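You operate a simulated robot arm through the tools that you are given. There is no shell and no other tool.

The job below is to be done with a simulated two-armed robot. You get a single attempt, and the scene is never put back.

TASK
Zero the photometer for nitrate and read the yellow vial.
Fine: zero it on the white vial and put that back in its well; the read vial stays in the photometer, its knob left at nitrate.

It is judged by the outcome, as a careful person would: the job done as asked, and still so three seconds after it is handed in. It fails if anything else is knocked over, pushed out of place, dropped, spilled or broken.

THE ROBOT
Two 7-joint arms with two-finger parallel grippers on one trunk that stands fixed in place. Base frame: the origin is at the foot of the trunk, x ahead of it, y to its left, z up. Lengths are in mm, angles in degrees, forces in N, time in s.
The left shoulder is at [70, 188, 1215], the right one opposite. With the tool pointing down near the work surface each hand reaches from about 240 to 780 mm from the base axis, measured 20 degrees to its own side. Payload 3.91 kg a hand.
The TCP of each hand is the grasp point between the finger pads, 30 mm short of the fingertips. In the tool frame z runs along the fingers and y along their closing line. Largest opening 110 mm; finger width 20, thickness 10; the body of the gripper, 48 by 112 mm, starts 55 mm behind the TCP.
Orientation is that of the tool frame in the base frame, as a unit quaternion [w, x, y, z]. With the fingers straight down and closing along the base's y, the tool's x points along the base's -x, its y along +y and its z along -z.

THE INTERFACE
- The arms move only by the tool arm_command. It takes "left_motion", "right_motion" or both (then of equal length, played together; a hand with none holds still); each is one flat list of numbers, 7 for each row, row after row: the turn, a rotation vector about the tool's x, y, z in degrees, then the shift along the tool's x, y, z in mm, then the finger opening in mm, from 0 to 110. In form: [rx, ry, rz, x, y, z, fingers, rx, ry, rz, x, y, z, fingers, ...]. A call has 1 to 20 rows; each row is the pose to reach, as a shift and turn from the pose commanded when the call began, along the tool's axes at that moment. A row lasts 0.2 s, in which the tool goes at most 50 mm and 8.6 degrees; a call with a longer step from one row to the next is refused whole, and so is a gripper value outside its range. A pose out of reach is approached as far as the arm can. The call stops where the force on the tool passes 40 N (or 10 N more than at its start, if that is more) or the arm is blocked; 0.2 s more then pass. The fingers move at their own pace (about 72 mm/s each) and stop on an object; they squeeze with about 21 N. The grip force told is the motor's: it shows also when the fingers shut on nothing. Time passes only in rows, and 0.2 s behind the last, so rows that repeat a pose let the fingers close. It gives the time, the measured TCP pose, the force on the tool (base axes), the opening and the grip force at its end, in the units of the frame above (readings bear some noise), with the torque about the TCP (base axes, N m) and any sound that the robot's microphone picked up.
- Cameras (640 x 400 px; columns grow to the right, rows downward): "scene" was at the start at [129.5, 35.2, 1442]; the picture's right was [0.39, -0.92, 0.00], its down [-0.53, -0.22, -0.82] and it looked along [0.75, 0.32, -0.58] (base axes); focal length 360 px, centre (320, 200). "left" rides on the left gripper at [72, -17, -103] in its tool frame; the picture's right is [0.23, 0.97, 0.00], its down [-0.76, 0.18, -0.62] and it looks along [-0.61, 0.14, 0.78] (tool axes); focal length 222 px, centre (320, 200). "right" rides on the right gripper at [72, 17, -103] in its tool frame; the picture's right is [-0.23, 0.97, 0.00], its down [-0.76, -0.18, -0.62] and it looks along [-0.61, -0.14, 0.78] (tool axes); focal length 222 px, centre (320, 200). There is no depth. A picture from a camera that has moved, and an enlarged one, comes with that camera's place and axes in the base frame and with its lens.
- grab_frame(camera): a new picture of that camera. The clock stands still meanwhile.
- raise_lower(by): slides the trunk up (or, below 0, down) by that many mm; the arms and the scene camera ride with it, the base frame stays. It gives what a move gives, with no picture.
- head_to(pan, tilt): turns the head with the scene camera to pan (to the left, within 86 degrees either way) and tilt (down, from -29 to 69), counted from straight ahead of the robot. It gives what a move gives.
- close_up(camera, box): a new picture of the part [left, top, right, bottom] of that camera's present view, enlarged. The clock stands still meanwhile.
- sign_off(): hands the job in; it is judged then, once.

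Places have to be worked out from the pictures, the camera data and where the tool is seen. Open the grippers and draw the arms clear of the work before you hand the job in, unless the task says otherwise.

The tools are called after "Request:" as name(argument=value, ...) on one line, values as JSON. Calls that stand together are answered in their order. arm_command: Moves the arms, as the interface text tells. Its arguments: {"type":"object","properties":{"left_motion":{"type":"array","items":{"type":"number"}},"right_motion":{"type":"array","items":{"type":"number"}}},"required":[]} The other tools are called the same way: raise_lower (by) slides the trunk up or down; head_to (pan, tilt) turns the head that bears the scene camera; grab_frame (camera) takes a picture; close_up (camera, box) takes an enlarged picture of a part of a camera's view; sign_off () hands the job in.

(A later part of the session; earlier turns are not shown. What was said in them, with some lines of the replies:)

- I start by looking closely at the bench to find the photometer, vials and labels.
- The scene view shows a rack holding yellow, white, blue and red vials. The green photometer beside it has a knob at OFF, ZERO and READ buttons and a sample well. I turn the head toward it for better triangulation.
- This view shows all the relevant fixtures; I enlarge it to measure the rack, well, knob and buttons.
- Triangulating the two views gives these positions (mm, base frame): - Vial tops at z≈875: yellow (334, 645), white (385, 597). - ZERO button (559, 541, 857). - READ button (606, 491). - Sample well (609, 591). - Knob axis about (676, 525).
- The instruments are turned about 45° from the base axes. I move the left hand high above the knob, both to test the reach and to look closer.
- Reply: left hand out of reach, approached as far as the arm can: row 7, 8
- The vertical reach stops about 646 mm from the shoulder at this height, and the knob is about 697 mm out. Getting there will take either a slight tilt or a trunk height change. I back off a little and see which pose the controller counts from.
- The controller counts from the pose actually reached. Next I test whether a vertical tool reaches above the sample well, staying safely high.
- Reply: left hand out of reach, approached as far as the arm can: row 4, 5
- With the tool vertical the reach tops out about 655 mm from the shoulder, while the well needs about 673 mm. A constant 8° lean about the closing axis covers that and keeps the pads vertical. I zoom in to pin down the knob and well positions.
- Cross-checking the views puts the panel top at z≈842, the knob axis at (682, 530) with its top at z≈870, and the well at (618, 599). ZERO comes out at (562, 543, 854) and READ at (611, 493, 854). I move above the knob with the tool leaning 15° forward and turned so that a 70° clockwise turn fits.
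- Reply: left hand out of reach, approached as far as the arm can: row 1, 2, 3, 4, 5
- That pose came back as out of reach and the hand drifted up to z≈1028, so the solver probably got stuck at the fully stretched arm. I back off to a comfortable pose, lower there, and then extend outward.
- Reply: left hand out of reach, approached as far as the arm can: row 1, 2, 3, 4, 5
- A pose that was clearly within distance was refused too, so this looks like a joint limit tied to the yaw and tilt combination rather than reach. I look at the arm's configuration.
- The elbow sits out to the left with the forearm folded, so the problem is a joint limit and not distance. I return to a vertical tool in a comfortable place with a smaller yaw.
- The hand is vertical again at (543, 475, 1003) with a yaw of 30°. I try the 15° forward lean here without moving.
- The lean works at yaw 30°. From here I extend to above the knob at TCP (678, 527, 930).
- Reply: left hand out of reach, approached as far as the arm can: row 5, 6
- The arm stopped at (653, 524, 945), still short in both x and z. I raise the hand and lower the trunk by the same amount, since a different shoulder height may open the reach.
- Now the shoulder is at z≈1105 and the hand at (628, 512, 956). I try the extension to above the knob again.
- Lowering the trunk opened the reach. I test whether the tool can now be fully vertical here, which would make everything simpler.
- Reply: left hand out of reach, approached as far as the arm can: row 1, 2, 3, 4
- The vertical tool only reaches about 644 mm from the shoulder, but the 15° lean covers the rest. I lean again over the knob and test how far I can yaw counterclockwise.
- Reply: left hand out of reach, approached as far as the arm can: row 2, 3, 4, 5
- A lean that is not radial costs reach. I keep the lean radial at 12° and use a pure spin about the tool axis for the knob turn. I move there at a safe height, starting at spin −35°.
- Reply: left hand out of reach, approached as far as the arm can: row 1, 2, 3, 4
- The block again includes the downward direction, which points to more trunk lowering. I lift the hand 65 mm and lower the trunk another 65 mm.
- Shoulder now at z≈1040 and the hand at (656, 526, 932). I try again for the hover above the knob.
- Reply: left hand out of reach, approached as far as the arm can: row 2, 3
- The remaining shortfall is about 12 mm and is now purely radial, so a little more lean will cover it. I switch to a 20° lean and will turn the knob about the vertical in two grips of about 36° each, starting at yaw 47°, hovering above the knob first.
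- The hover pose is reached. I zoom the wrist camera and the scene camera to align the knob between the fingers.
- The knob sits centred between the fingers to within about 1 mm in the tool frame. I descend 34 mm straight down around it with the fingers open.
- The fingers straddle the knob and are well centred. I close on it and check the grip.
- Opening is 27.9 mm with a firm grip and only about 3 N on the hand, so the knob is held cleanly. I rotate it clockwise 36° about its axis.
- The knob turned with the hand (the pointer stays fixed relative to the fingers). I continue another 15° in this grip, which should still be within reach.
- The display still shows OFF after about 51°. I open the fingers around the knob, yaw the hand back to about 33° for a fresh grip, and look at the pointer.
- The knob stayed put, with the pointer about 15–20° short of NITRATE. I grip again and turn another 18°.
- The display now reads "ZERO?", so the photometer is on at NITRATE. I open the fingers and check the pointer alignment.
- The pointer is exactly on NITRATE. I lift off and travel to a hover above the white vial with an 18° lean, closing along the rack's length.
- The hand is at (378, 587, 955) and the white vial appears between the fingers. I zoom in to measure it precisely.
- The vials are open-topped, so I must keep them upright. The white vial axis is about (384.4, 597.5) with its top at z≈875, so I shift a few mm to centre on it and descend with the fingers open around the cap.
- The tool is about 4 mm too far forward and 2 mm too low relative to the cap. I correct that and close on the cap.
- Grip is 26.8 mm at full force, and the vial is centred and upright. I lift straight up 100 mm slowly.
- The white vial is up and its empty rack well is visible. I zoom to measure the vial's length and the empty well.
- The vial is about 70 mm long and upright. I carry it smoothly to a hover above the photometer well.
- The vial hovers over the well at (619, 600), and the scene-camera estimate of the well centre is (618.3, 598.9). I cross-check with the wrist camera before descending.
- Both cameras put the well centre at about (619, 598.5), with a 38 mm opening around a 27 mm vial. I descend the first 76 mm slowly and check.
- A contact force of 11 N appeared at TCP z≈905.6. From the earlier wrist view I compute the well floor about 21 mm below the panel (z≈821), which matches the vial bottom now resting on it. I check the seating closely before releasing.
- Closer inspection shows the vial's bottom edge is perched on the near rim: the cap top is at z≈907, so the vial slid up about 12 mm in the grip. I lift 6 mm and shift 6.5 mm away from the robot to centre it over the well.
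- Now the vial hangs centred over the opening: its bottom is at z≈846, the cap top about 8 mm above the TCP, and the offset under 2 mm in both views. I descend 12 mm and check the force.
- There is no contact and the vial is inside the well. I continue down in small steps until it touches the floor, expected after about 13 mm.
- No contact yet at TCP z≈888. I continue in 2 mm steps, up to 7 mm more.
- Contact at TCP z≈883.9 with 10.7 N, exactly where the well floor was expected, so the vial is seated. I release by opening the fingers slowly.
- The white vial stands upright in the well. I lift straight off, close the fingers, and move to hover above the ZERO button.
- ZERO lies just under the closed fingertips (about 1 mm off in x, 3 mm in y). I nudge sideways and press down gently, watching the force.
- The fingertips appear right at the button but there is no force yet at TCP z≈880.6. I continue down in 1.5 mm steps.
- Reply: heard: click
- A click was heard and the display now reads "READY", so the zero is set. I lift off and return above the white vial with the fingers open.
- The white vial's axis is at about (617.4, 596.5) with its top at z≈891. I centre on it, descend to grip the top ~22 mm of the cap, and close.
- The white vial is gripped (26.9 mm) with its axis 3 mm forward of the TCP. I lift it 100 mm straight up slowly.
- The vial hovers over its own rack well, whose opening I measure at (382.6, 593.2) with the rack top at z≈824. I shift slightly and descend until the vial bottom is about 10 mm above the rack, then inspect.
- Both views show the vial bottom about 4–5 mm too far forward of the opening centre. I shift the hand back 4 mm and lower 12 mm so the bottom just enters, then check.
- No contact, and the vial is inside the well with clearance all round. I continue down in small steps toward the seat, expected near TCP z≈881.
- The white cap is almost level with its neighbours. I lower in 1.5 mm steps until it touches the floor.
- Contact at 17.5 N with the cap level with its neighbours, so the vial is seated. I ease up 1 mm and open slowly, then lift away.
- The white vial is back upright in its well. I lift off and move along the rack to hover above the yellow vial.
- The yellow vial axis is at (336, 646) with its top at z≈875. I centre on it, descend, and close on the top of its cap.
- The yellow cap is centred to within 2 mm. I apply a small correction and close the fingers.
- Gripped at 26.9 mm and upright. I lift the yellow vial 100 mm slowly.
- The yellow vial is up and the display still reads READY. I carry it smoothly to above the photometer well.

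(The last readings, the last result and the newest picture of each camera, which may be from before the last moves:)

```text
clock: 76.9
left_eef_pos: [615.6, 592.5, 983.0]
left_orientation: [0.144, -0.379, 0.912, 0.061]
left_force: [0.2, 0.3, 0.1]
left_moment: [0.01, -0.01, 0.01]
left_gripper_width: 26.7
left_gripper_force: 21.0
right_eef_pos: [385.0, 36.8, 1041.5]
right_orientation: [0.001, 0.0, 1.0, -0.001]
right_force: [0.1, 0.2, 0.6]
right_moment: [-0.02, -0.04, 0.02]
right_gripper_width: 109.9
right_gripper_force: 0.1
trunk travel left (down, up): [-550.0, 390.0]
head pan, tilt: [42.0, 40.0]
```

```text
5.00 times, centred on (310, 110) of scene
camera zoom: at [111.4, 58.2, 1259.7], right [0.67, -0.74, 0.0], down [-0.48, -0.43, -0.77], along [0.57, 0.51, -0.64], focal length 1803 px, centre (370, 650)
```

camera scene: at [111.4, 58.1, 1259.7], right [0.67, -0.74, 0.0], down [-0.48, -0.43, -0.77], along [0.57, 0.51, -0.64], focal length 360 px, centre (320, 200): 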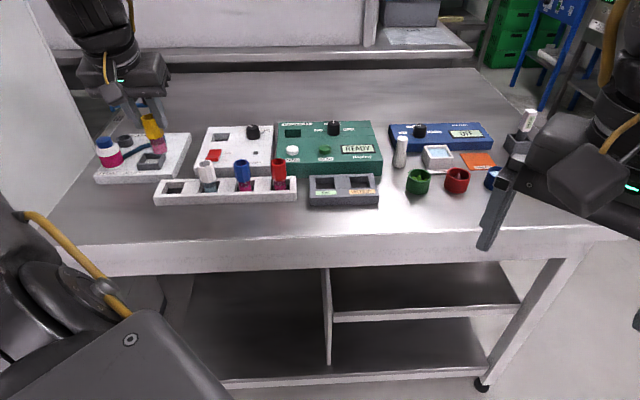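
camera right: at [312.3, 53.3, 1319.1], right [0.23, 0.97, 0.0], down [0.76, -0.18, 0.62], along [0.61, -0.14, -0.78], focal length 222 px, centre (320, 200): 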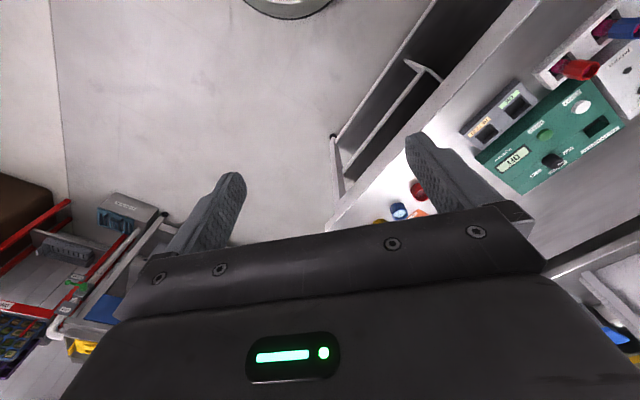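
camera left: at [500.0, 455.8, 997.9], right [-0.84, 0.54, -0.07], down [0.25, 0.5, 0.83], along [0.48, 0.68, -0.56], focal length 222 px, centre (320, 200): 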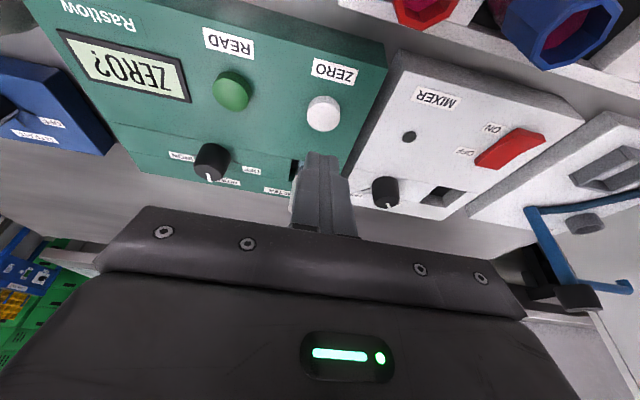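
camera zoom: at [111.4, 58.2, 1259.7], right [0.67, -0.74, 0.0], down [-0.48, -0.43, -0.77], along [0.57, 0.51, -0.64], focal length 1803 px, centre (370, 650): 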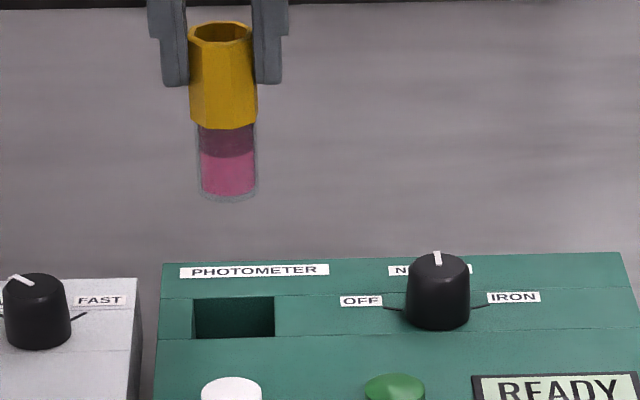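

The yellow vial is over the well, lined up along the panel and about 2 mm forward. I lower to just above the panel and re-check.

Request:
arm_command(left_motion=[0, 0, 0, 3.5, 0, 7.5, 15, 0, 0, 0, 8.1, 0, 22, 15, 0, 0, 0, 12.9, 0, 36.5, 15, 0, 0, 0, 16.2, 0, 46.8, 15, 0, 0, 0, 16.2, 0, 46.8, 15])

Request:
close_up(camera="left", box=[280, 40, 390, 180])

Request:
close_up(camera="scene", box=[275, 85, 335, 145])

```text
clock: 78.1
left_eef_pos: [616.0, 592.2, 934.6]
left_orientation: [0.145, -0.379, 0.912, 0.061]
left_force: [0.6, -0.2, 0.2]
left_moment: [-0.02, -0.01, 0.03]
left_gripper_width: 27.1
left_gripper_force: 20.6
right_eef_pos: [385.2, 36.6, 1039.5]
right_orientation: [0.0, 0.0, 1.0, 0.001]
right_force: [-0.6, -0.9, 0.6]
right_moment: [0.0, -0.03, -0.02]
right_gripper_width: 110.1
right_gripper_force: 0.1
trunk travel left (down, up): [-550.0, 390.0]
head pan, tilt: [42.0, 40.0]
```

```text
2.86 times, centred on (335, 110) of left
camera zoom: at [555.7, 507.9, 1010.0], right [-0.84, 0.54, -0.07], down [0.25, 0.5, 0.83], along [0.48, 0.68, -0.56], focal length 635 px, centre (277, 457)
```

zoom: 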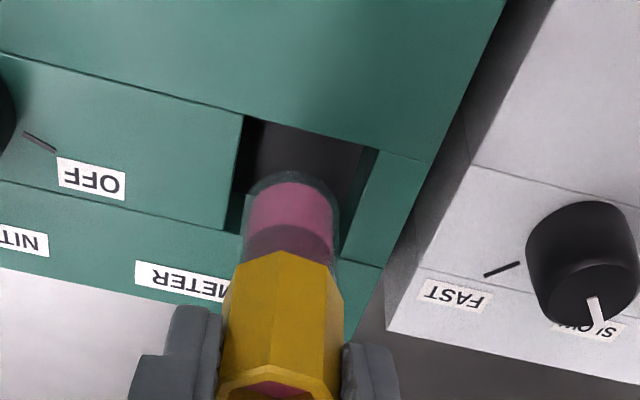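

```text
6.67 times, centred on (305, 115) of scene
camera zoom: at [111.5, 58.0, 1259.7], right [0.67, -0.74, 0.0], down [-0.48, -0.43, -0.77], along [0.57, 0.51, -0.64], focal length 2404 px, centre (420, 767)
```

zoom: 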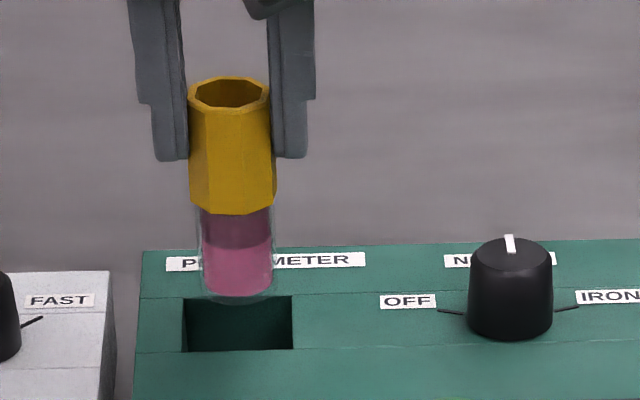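

The two views bracket the vial within about ±2 mm of the well centre, the same as the white vial's good insertion. I descend 17 mm so the bottom just enters and check for contact.

Request:
arm_command(left_motion=[0, 0, 0, 1.2, 0, 3.8, 15, 0, 0, 0, 2.5, 0, 7.6, 15, 0, 0, 0, 3.7, 0, 11.4, 15, 0, 0, 0, 4.6, 0, 14.3, 15, 0, 0, 0, 5.3, 0, 16.2, 15, 0, 0, 0, 5.3, 0, 16.2, 15])

Request:
close_up(camera="left", box=[280, 40, 390, 180])

Request:
close_up(camera="scene", box=[280, 95, 330, 145])

```text
clock: 79.5
left_eef_pos: [615.2, 593.6, 919.6]
left_orientation: [0.145, -0.378, 0.913, 0.06]
left_force: [0.2, 0.0, -0.4]
left_moment: [0.0, 0.0, 0.01]
left_gripper_width: 27.0
left_gripper_force: 20.8
right_eef_pos: [384.4, 36.6, 1041.0]
right_orientation: [0.0, 0.0, 1.0, -0.001]
right_force: [-0.3, 0.2, -0.5]
right_moment: [0.0, 0.01, -0.01]
right_gripper_width: 110.1
right_gripper_force: 0.0
trunk travel left (down, up): [-550.0, 390.0]
head pan, tilt: [42.0, 40.0]
```

```text
2.86 times, centred on (335, 110) of left
camera zoom: at [554.9, 508.5, 993.9], right [-0.84, 0.54, -0.07], down [0.25, 0.5, 0.83], along [0.48, 0.68, -0.56], focal length 635 px, centre (277, 457)
```

zoom: 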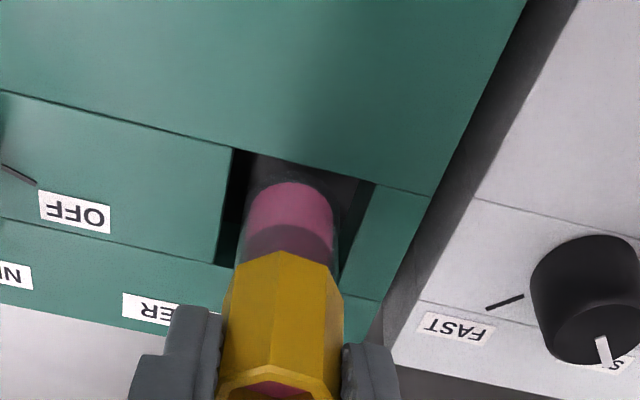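

```text
8.00 times, centred on (305, 120) of scene
camera zoom: at [111.6, 58.1, 1259.6], right [0.67, -0.74, 0.0], down [-0.48, -0.43, -0.77], along [0.57, 0.51, -0.64], focal length 2884 px, centre (440, 840)
```

zoom: 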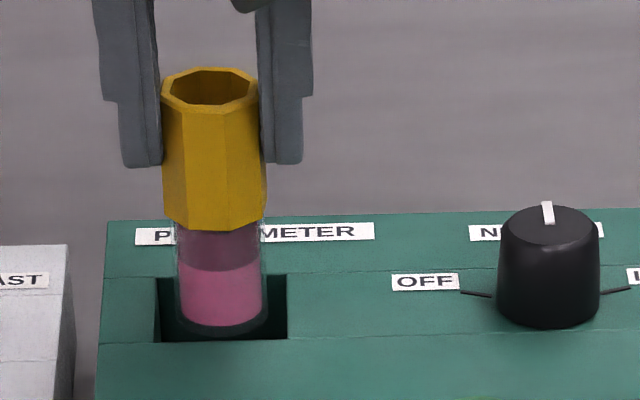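

No contact; the glass has entered the well. I continue down in small steps to the floor, expected around TCP z≈902.

Request:
arm_command(left_motion=[0, 0, 0, 1.2, 0, 3.8, 15, 0, 0, 0, 2.5, 0, 7.6, 15, 0, 0, 0, 3.4, 0, 10.5, 15, 0, 0, 0, 4, 0, 12.4, 15, 0, 0, 0, 4, 0, 12.4, 15])

Request:
close_up(camera="scene", box=[280, 95, 330, 145])

```text
clock: 80.7
left_eef_pos: [615.0, 592.8, 903.3]
left_orientation: [0.145, -0.378, 0.912, 0.06]
left_force: [0.0, -0.8, -0.7]
left_moment: [0.03, 0.0, -0.04]
left_gripper_width: 27.0
left_gripper_force: 20.7
right_eef_pos: [384.8, 36.7, 1041.1]
right_orientation: [0.0, 0.0, 1.0, 0.0]
right_force: [-0.9, -0.2, -0.4]
right_moment: [0.0, 0.05, 0.01]
right_gripper_width: 110.2
right_gripper_force: 0.1
trunk travel left (down, up): [-550.0, 390.0]
head pan, tilt: [42.0, 40.0]
```

```text
8.00 times, centred on (305, 120) of scene
camera zoom: at [111.5, 58.0, 1259.7], right [0.67, -0.74, 0.0], down [-0.48, -0.43, -0.77], along [0.57, 0.51, -0.64], focal length 2884 px, centre (440, 840)
```

zoom: 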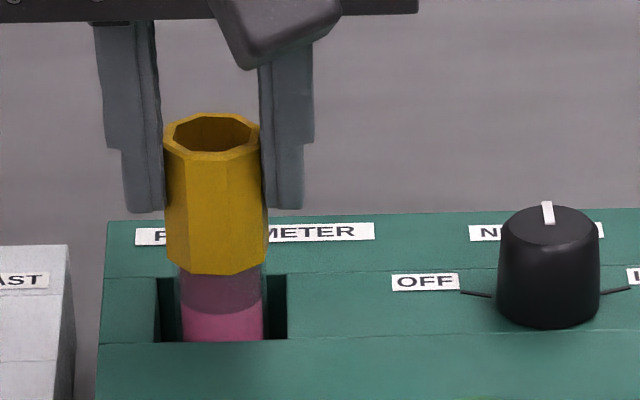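

Still free at TCP z≈904. I go on in 1.5 mm steps until it touches down.

Request:
arm_command(left_motion=[0, 0, 0, 0.5, 0, 1.4, 15, 0, 0, 0, 0.9, 0, 2.9, 15, 0, 0, 0, 1.4, 0, 4.3, 15, 0, 0, 0, 1.4, 0, 4.3, 15])

Request:
close_up(camera="scene", box=[280, 95, 330, 145])

```text
clock: 81.7
left_eef_pos: [614.4, 592.8, 900.9]
left_orientation: [0.144, -0.377, 0.913, 0.06]
left_force: [0.7, -0.1, 0.3]
left_moment: [0.0, 0.0, -0.02]
left_gripper_width: 27.2
left_gripper_force: 21.0
right_eef_pos: [384.5, 35.4, 1041.6]
right_orientation: [-0.001, 0.0, 1.0, 0.0]
right_force: [-0.2, 0.0, -0.5]
right_moment: [-0.03, 0.01, -0.01]
right_gripper_width: 109.9
right_gripper_force: 0.2
trunk travel left (down, up): [-550.0, 390.0]
head pan, tilt: [42.0, 40.0]
```

```text
8.00 times, centred on (305, 120) of scene
camera zoom: at [111.5, 58.1, 1259.7], right [0.67, -0.74, 0.0], down [-0.48, -0.43, -0.77], along [0.57, 0.51, -0.64], focal length 2884 px, centre (440, 840)
```

zoom: 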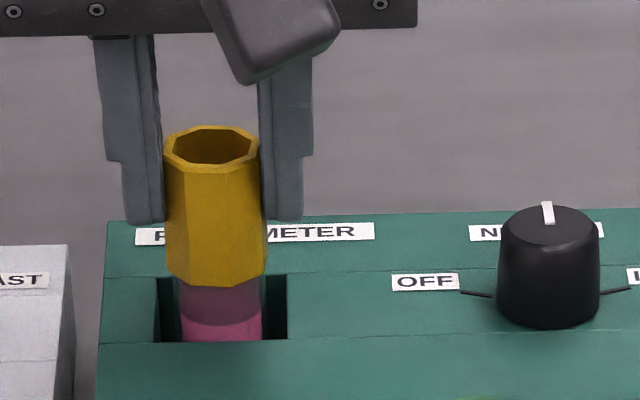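

Not touching yet at TCP z≈900. Three more 1.5 mm steps.

Request:
arm_command(left_motion=[0, 0, 0, 0.5, 0, 1.4, 15, 0, 0, 0, 0.9, 0, 2.9, 15, 0, 0, 0, 1.4, 0, 4.3, 15, 0, 0, 0, 1.4, 0, 4.3, 15])

Request:
close_up(camera="scene", box=[280, 95, 330, 145])

Request:
close_up(camera="left", box=[250, 60, 400, 210])

```text
clock: 82.7
left_eef_pos: [613.4, 593.1, 896.3]
left_orientation: [0.144, -0.378, 0.912, 0.06]
left_force: [0.6, 0.4, 1.5]
left_moment: [0.05, 0.02, 0.0]
left_gripper_width: 26.9
left_gripper_force: 21.1
right_eef_pos: [385.6, 36.7, 1040.4]
right_orientation: [0.0, 0.0, 1.0, -0.001]
right_force: [-0.2, -0.4, -0.2]
right_moment: [0.0, 0.01, 0.0]
right_gripper_width: 110.2
right_gripper_force: 0.2
trunk travel left (down, up): [-550.0, 390.0]
head pan, tilt: [42.0, 40.0]
```

```text
8.00 times, centred on (305, 120) of scene
camera zoom: at [111.4, 57.9, 1259.7], right [0.67, -0.74, 0.0], down [-0.48, -0.43, -0.77], along [0.57, 0.51, -0.64], focal length 2884 px, centre (440, 840)
```

zoom: 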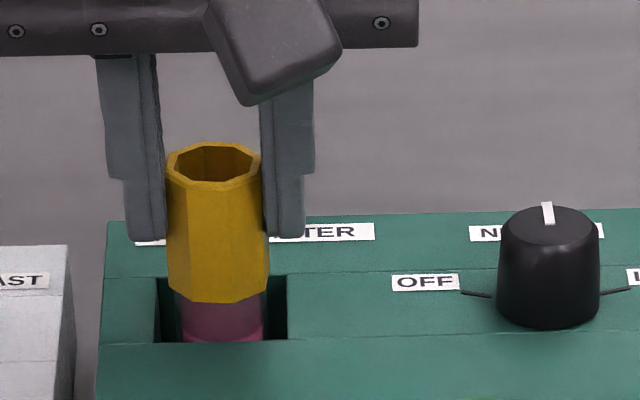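

```text
2.67 times, centred on (325, 135) of left
camera zoom: at [554.3, 508.1, 971.6], right [-0.84, 0.54, -0.07], down [0.25, 0.5, 0.83], along [0.48, 0.68, -0.56], focal length 592 px, centre (307, 373)
```

zoom: 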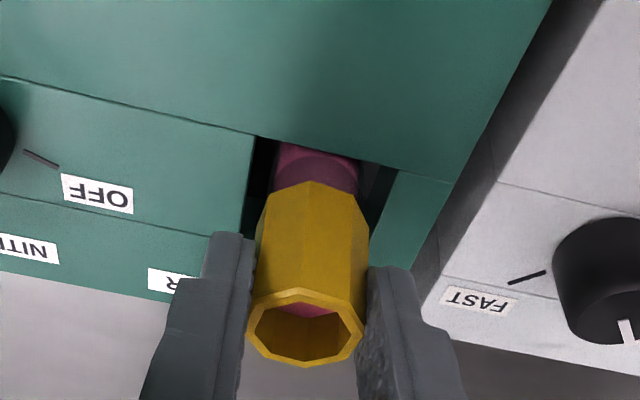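

The force is only 1.5 N, so it may be just about touching. I continue in 1.5 mm steps to confirm the contact.

Request:
arm_command(left_motion=[0, 0, 0, 0.5, 0, 1.4, 15, 0, 0, 0, 0.9, 0, 2.9, 15, 0, 0, 0, 0.9, 0, 2.9, 15])

Request:
close_up(camera="scene", box=[280, 95, 330, 145])

```text
clock: 83.5
left_eef_pos: [612.9, 593.0, 895.6]
left_orientation: [0.146, -0.378, 0.912, 0.06]
left_force: [1.9, 2.8, 16.5]
left_moment: [0.28, -0.15, 0.0]
left_gripper_width: 26.9
left_gripper_force: 21.1
right_eef_pos: [383.6, 35.6, 1042.1]
right_orientation: [0.001, -0.001, 1.0, 0.001]
right_force: [0.1, 0.2, 0.2]
right_moment: [0.01, 0.0, -0.01]
right_gripper_width: 110.0
right_gripper_force: 0.1
trunk travel left (down, up): [-550.0, 390.0]
head pan, tilt: [42.0, 40.0]
```

```text
8.00 times, centred on (305, 120) of scene
camera zoom: at [109.7, 56.4, 1260.1], right [0.67, -0.74, 0.0], down [-0.48, -0.43, -0.77], along [0.57, 0.51, -0.64], focal length 2884 px, centre (440, 840)
```

zoom: 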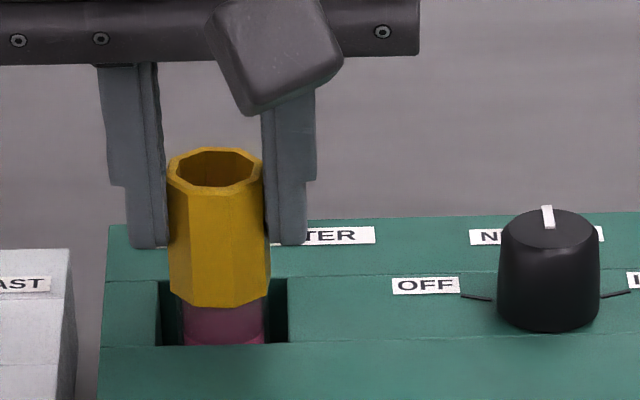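

Contact at 16.5 N, so the yellow vial is seated. I ease up 1 mm and open the fingers slowly.

Request:
arm_command(left_motion=[0, 0, 0, -0.3, 0, -1, 20, 0, 0, 0, -0.3, 0, -1, 28, 0, 0, 0, -0.3, 0, -1, 33, 0, 0, 0, -0.3, 0, -1, 42, 0, 0, 0, -0.3, 0, -1, 56, 0, 0, 0, -0.3, 0, -1, 56])

Request:
close_up(camera="scene", box=[260, 90, 360, 160])

Request:
close_up(camera="left", box=[230, 60, 420, 210])

```text
clock: 84.9
left_eef_pos: [614.1, 592.9, 894.0]
left_orientation: [0.144, -0.378, 0.912, 0.06]
left_force: [0.1, 0.0, 0.5]
left_moment: [0.04, 0.0, 0.01]
left_gripper_width: 55.8
left_gripper_force: 0.0
right_eef_pos: [385.6, 37.4, 1040.9]
right_orientation: [0.001, 0.0, 1.0, 0.0]
right_force: [-0.4, 0.5, -0.2]
right_moment: [-0.01, 0.01, 0.02]
right_gripper_width: 110.0
right_gripper_force: 0.0
trunk travel left (down, up): [-550.0, 390.0]
head pan, tilt: [42.0, 40.0]
```

```text
5.71 times, centred on (310, 125) of scene
camera zoom: at [111.6, 58.2, 1259.6], right [0.67, -0.74, 0.0], down [-0.48, -0.43, -0.77], along [0.57, 0.51, -0.64], focal length 2060 px, centre (377, 629)
```

zoom: 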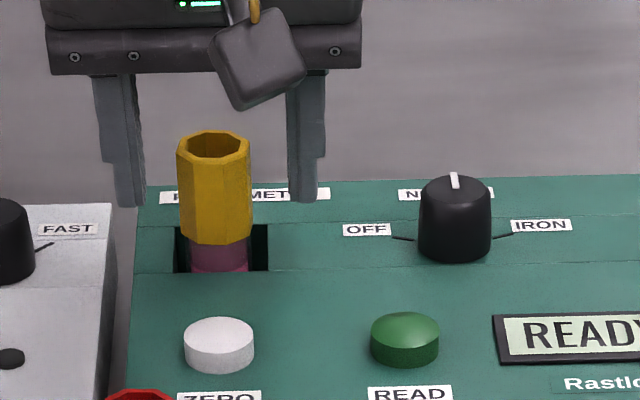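

```text
2.67 times, centred on (325, 135) of left
camera zoom: at [554.5, 508.6, 968.9], right [-0.84, 0.54, -0.07], down [0.25, 0.5, 0.83], along [0.48, 0.68, -0.56], focal length 592 px, centre (307, 373)
```

zoom: 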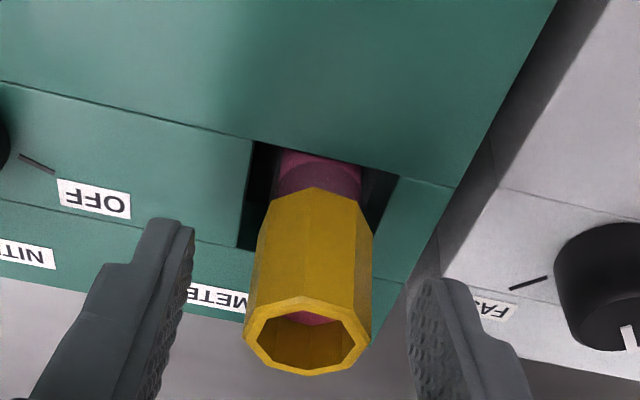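

The yellow vial stands upright in the photometer. I lift straight off, close the fingers, and move to hover above READ.

Request:
arm_command(left_motion=[0, 0, 0, -4.6, 0, -14.3, 56, 0, 0, 0, -12.4, 0, -38, 56, 0, 0, 0, -20.1, 0, -61.8, 56, 0, 0, 0, -3.1, -13.7, -60.2, 30, 0, 0, 0, 18.2, -30.9, -58.2, 0, 0, 0, 0, 41.2, -49.4, -56, 0, 0, 0, 0, 65, -68.6, -53.7, 0, 0, 0, 0, 65, -68.6, -53.7, 0])

Request:
grab_frame(camera="left")

Request:
close_up(camera="scene", box=[250, 80, 400, 190])

```text
clock: 86.7
left_eef_pos: [606.6, 489.1, 925.0]
left_orientation: [0.144, -0.378, 0.913, 0.06]
left_force: [-0.4, 0.9, -0.2]
left_moment: [-0.02, 0.01, 0.0]
left_gripper_width: 0.0
left_gripper_force: 20.7
right_eef_pos: [384.8, 37.0, 1040.0]
right_orientation: [-0.001, 0.0, 1.0, 0.001]
right_force: [-0.2, 0.1, -0.3]
right_moment: [-0.04, 0.03, 0.0]
right_gripper_width: 110.2
right_gripper_force: 0.1
trunk travel left (down, up): [-550.0, 390.0]
head pan, tilt: [42.0, 40.0]
```

```text
taken
camera left: at [547.1, 404.7, 1000.6], right [-0.84, 0.54, -0.07], down [0.25, 0.5, 0.83], along [0.48, 0.68, -0.56], focal length 222 px, centre (320, 200)
```

left: 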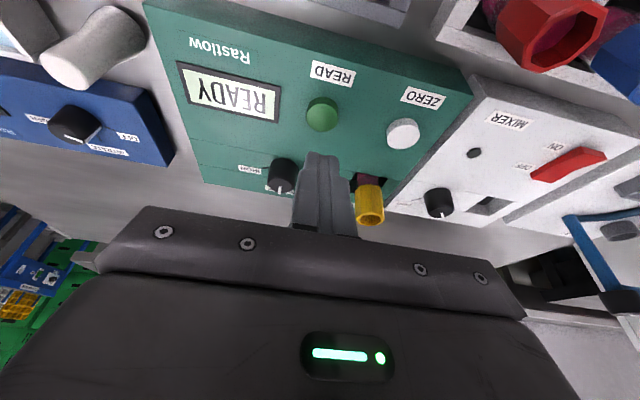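

```text
3.64 times, centred on (325, 135) of scene
camera zoom: at [111.4, 58.5, 1259.6], right [0.67, -0.74, 0.0], down [-0.48, -0.43, -0.77], along [0.57, 0.51, -0.64], focal length 1311 px, centre (302, 436)
```

zoom: 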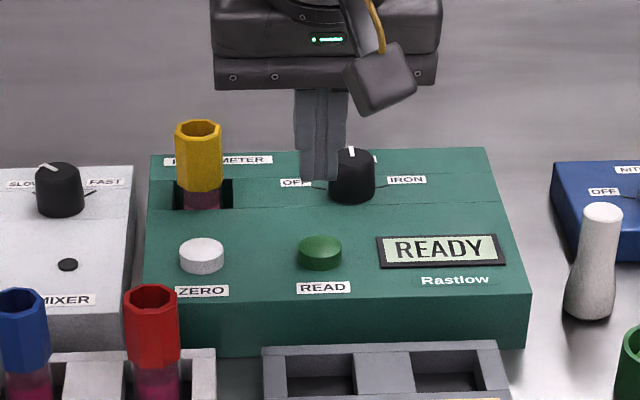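

READ lies in the same relative place as ZERO did before its press. I apply the same small offset and press down in small steps.

Request:
arm_command(left_motion=[0, 0, 0, 8.2, -2, 19, 0, 0, 0, 0, 13.1, -2, 34.2, 0, 0, 0, 0, 14.7, -2, 39, 0, 0, 0, 0, 15.3, -2, 40.9, 0, 0, 0, 0, 15.8, -2, 42.3, 0, 0, 0, 0, 16.2, -2, 43.7, 0, 0, 0, 0, 16.2, -2, 43.7, 0])

Request:
close_up(camera="scene", box=[250, 80, 400, 190])

```text
clock: 88.3
left_eef_pos: [606.2, 486.5, 877.4]
left_orientation: [0.144, -0.379, 0.912, 0.061]
left_force: [-1.5, 0.4, 2.5]
left_moment: [0.01, -0.01, -0.02]
left_gripper_width: 0.6
left_gripper_force: 21.2
right_eef_pos: [383.9, 36.4, 1041.2]
right_orientation: [-0.001, 0.0, 1.0, 0.0]
right_force: [0.4, -0.1, -0.6]
right_moment: [0.0, 0.01, 0.03]
right_gripper_width: 110.0
right_gripper_force: 0.1
trunk travel left (down, up): [-550.0, 390.0]
head pan, tilt: [42.0, 40.0]
heard: click
```

```text
3.64 times, centred on (325, 135) of scene
camera zoom: at [111.1, 57.9, 1259.7], right [0.67, -0.74, 0.0], down [-0.48, -0.43, -0.77], along [0.57, 0.51, -0.64], focal length 1311 px, centre (302, 436)
```

zoom: 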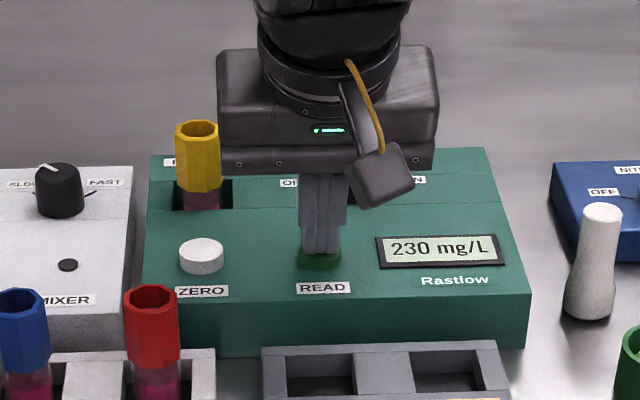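

A click, and the display shows "230 mg/L". I lift off and draw the left arm back and up, then open the gripper.

Request:
arm_command(left_motion=[0, 0, 0, -3.1, 0, -9.5, 0, 0, 0, 0, -12.4, 0, -38, 0, 0, 0, 0, -24.7, 0, -76.1, 0, 0, 0, 0, -3, 2, -99, 20, 0, 0, 0, 18, 5, -122, 50, 0, 0, 0, 39, 7, -145, 80, 0, 0, 0, 60, 9, -168, 80, 0, 0, 0, 81, 12, -191, 80, 0, 0, 0, 102.6, 14.1, -215.3, 80, 0, 0, 0, 102.6, 14.1, -215.3, 80])

Request:
grab_frame(camera="scene")

Request:
close_up(camera="scene", box=[250, 80, 400, 190])

Request:
close_up(camera="scene", box=[140, 100, 310, 215])

```text
clock: 90.5
left_eef_pos: [547.2, 420.1, 1087.5]
left_orientation: [0.146, -0.375, 0.914, 0.052]
left_force: [-0.3, -0.4, 0.0]
left_moment: [-0.01, 0.01, -0.01]
left_gripper_width: 79.8
left_gripper_force: 0.2
left hand out of reach, approached as far as the arm can: row 5, 6, 7, 8, 9, 10
right_eef_pos: [384.6, 37.7, 1041.0]
right_orientation: [-0.001, 0.0, 1.0, 0.0]
right_force: [0.6, 0.4, -0.1]
right_moment: [-0.02, 0.03, -0.02]
right_gripper_width: 110.0
right_gripper_force: 0.1
trunk travel left (down, up): [-550.0, 390.0]
head pan, tilt: [42.0, 40.0]
```

```text
taken
camera scene: at [112.2, 59.3, 1259.5], right [0.67, -0.74, 0.0], down [-0.48, -0.43, -0.77], along [0.57, 0.51, -0.64], focal length 360 px, centre (320, 200)
```

scene: 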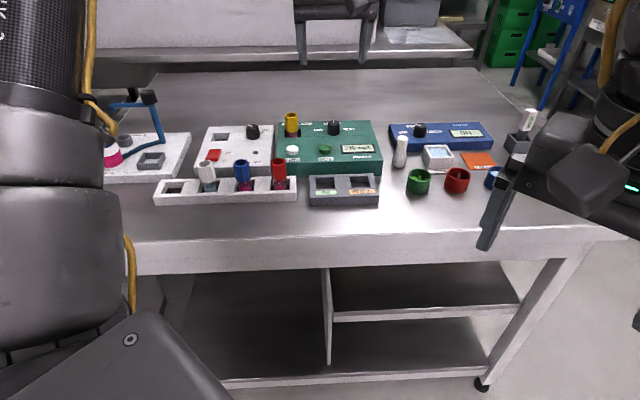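

```text
3.64 times, centred on (325, 135) of scene
camera zoom: at [112.2, 59.3, 1259.5], right [0.67, -0.74, 0.0], down [-0.48, -0.43, -0.77], along [0.57, 0.51, -0.64], focal length 1311 px, centre (302, 436)
```

zoom: 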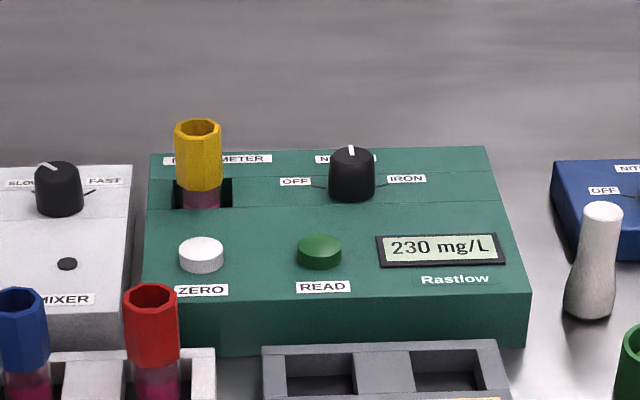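

```text
3.48 times, centred on (225, 158) of scene
camera zoom: at [112.2, 59.3, 1259.5], right [0.67, -0.74, 0.0], down [-0.48, -0.43, -0.77], along [0.57, 0.51, -0.64], focal length 1254 px, centre (650, 348)
```

zoom: 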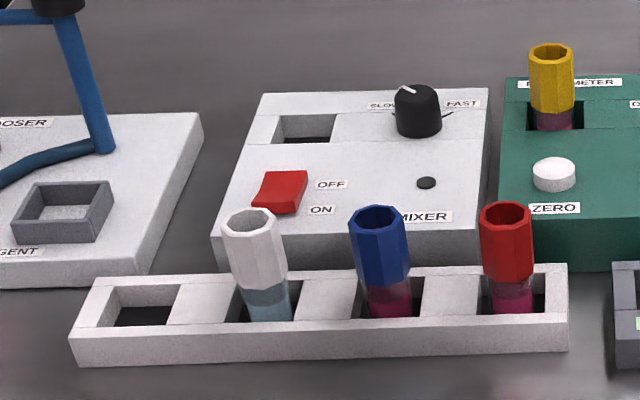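

All is as wanted: 230 mg/L shown, knob at NITRATE, yellow vial upright in the photometer, white vial back in its well. I move the hand a bit further up and back to an untilted rest pose, clear of the work.

Request:
arm_command(left_motion=[0, 4.5, 0, 10.3, 22.4, -9, 80, 0, 9, 0, 20.6, 44.9, -18, 80, 0, 13.5, 0, 31, 67.3, -27, 80, 0, 18, 0, 41.3, 89.8, -36, 80, 0, 18, 0, 41.3, 89.8, -36, 80, 0, 18, 0, 41.3, 89.8, -36, 80])

Request:
grab_frame(camera="scene")

Request:
grab_frame(camera="left")

```text
clock: 91.9
left_eef_pos: [443.6, 448.1, 1113.1]
left_orientation: [0.0, -0.383, 0.924, -0.001]
left_force: [0.2, 0.5, 0.7]
left_moment: [-0.02, -0.03, 0.0]
left_gripper_width: 80.1
left_gripper_force: 0.0
right_eef_pos: [386.0, 36.6, 1040.9]
right_orientation: [0.0, 0.001, 1.0, 0.0]
right_force: [-0.6, 0.3, 0.0]
right_moment: [-0.02, -0.02, -0.03]
right_gripper_width: 109.8
right_gripper_force: 0.1
trunk travel left (down, up): [-550.0, 390.0]
head pan, tilt: [42.0, 40.0]
```

```text
taken
camera scene: at [110.9, 57.7, 1259.7], right [0.67, -0.74, 0.0], down [-0.48, -0.43, -0.77], along [0.57, 0.51, -0.64], focal length 360 px, centre (320, 200)
```

scene: 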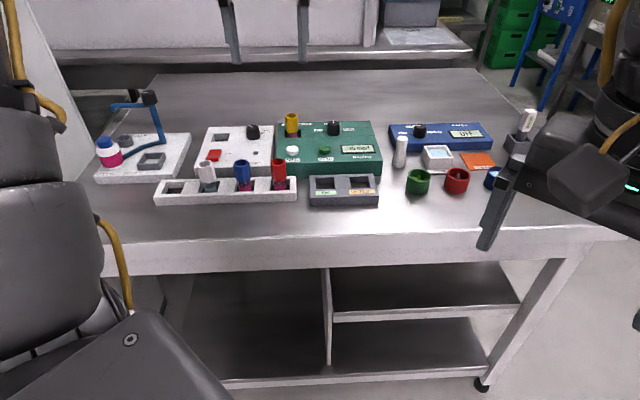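

```text
taken
camera left: at [403.9, 384.2, 1216.4], right [-0.85, 0.53, 0.0], down [0.41, 0.67, 0.62], along [0.33, 0.53, -0.78], focal length 222 px, centre (320, 200)
```

left: 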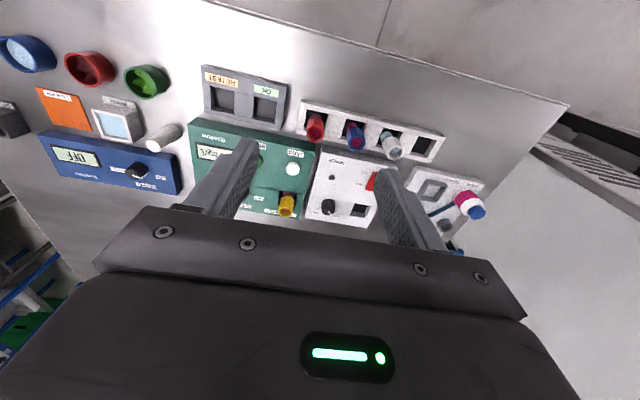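

Both arms are clear with grippers open. The photometer shows 230 mg/L at NITRATE with the yellow vial in it, the white vial is back in its well, and nothing else has moved. I hand the job in.

Request:
sign_off()

```text
The job is handed in.
```

The photometer was zeroed for nitrate on the white vial, and the yellow vial then read **230 mg/L**.

- **Zero:** I turned the knob from OFF to NITRATE. With the white vial in the sample well, pressing ZERO changed the display from "ZERO?" to "READY".
- **White vial:** It is back upright in its own rack well.
- **Yellow vial:** It stands upright in the photometer with the 230 mg/L reading still shown, and the knob is at NITRATE.

On the first try the white vial's bottom edge caught on the near rim of the sample well, and the vial slid up in the grip. I lifted it, recentred it and seated it properly before zeroing, and saw no spill.

I lowered the trunk by 175 mm to reach the knob and left it there. Both arms are drawn clear with the grippers open, and the final pictures show nothing else moved or knocked over.
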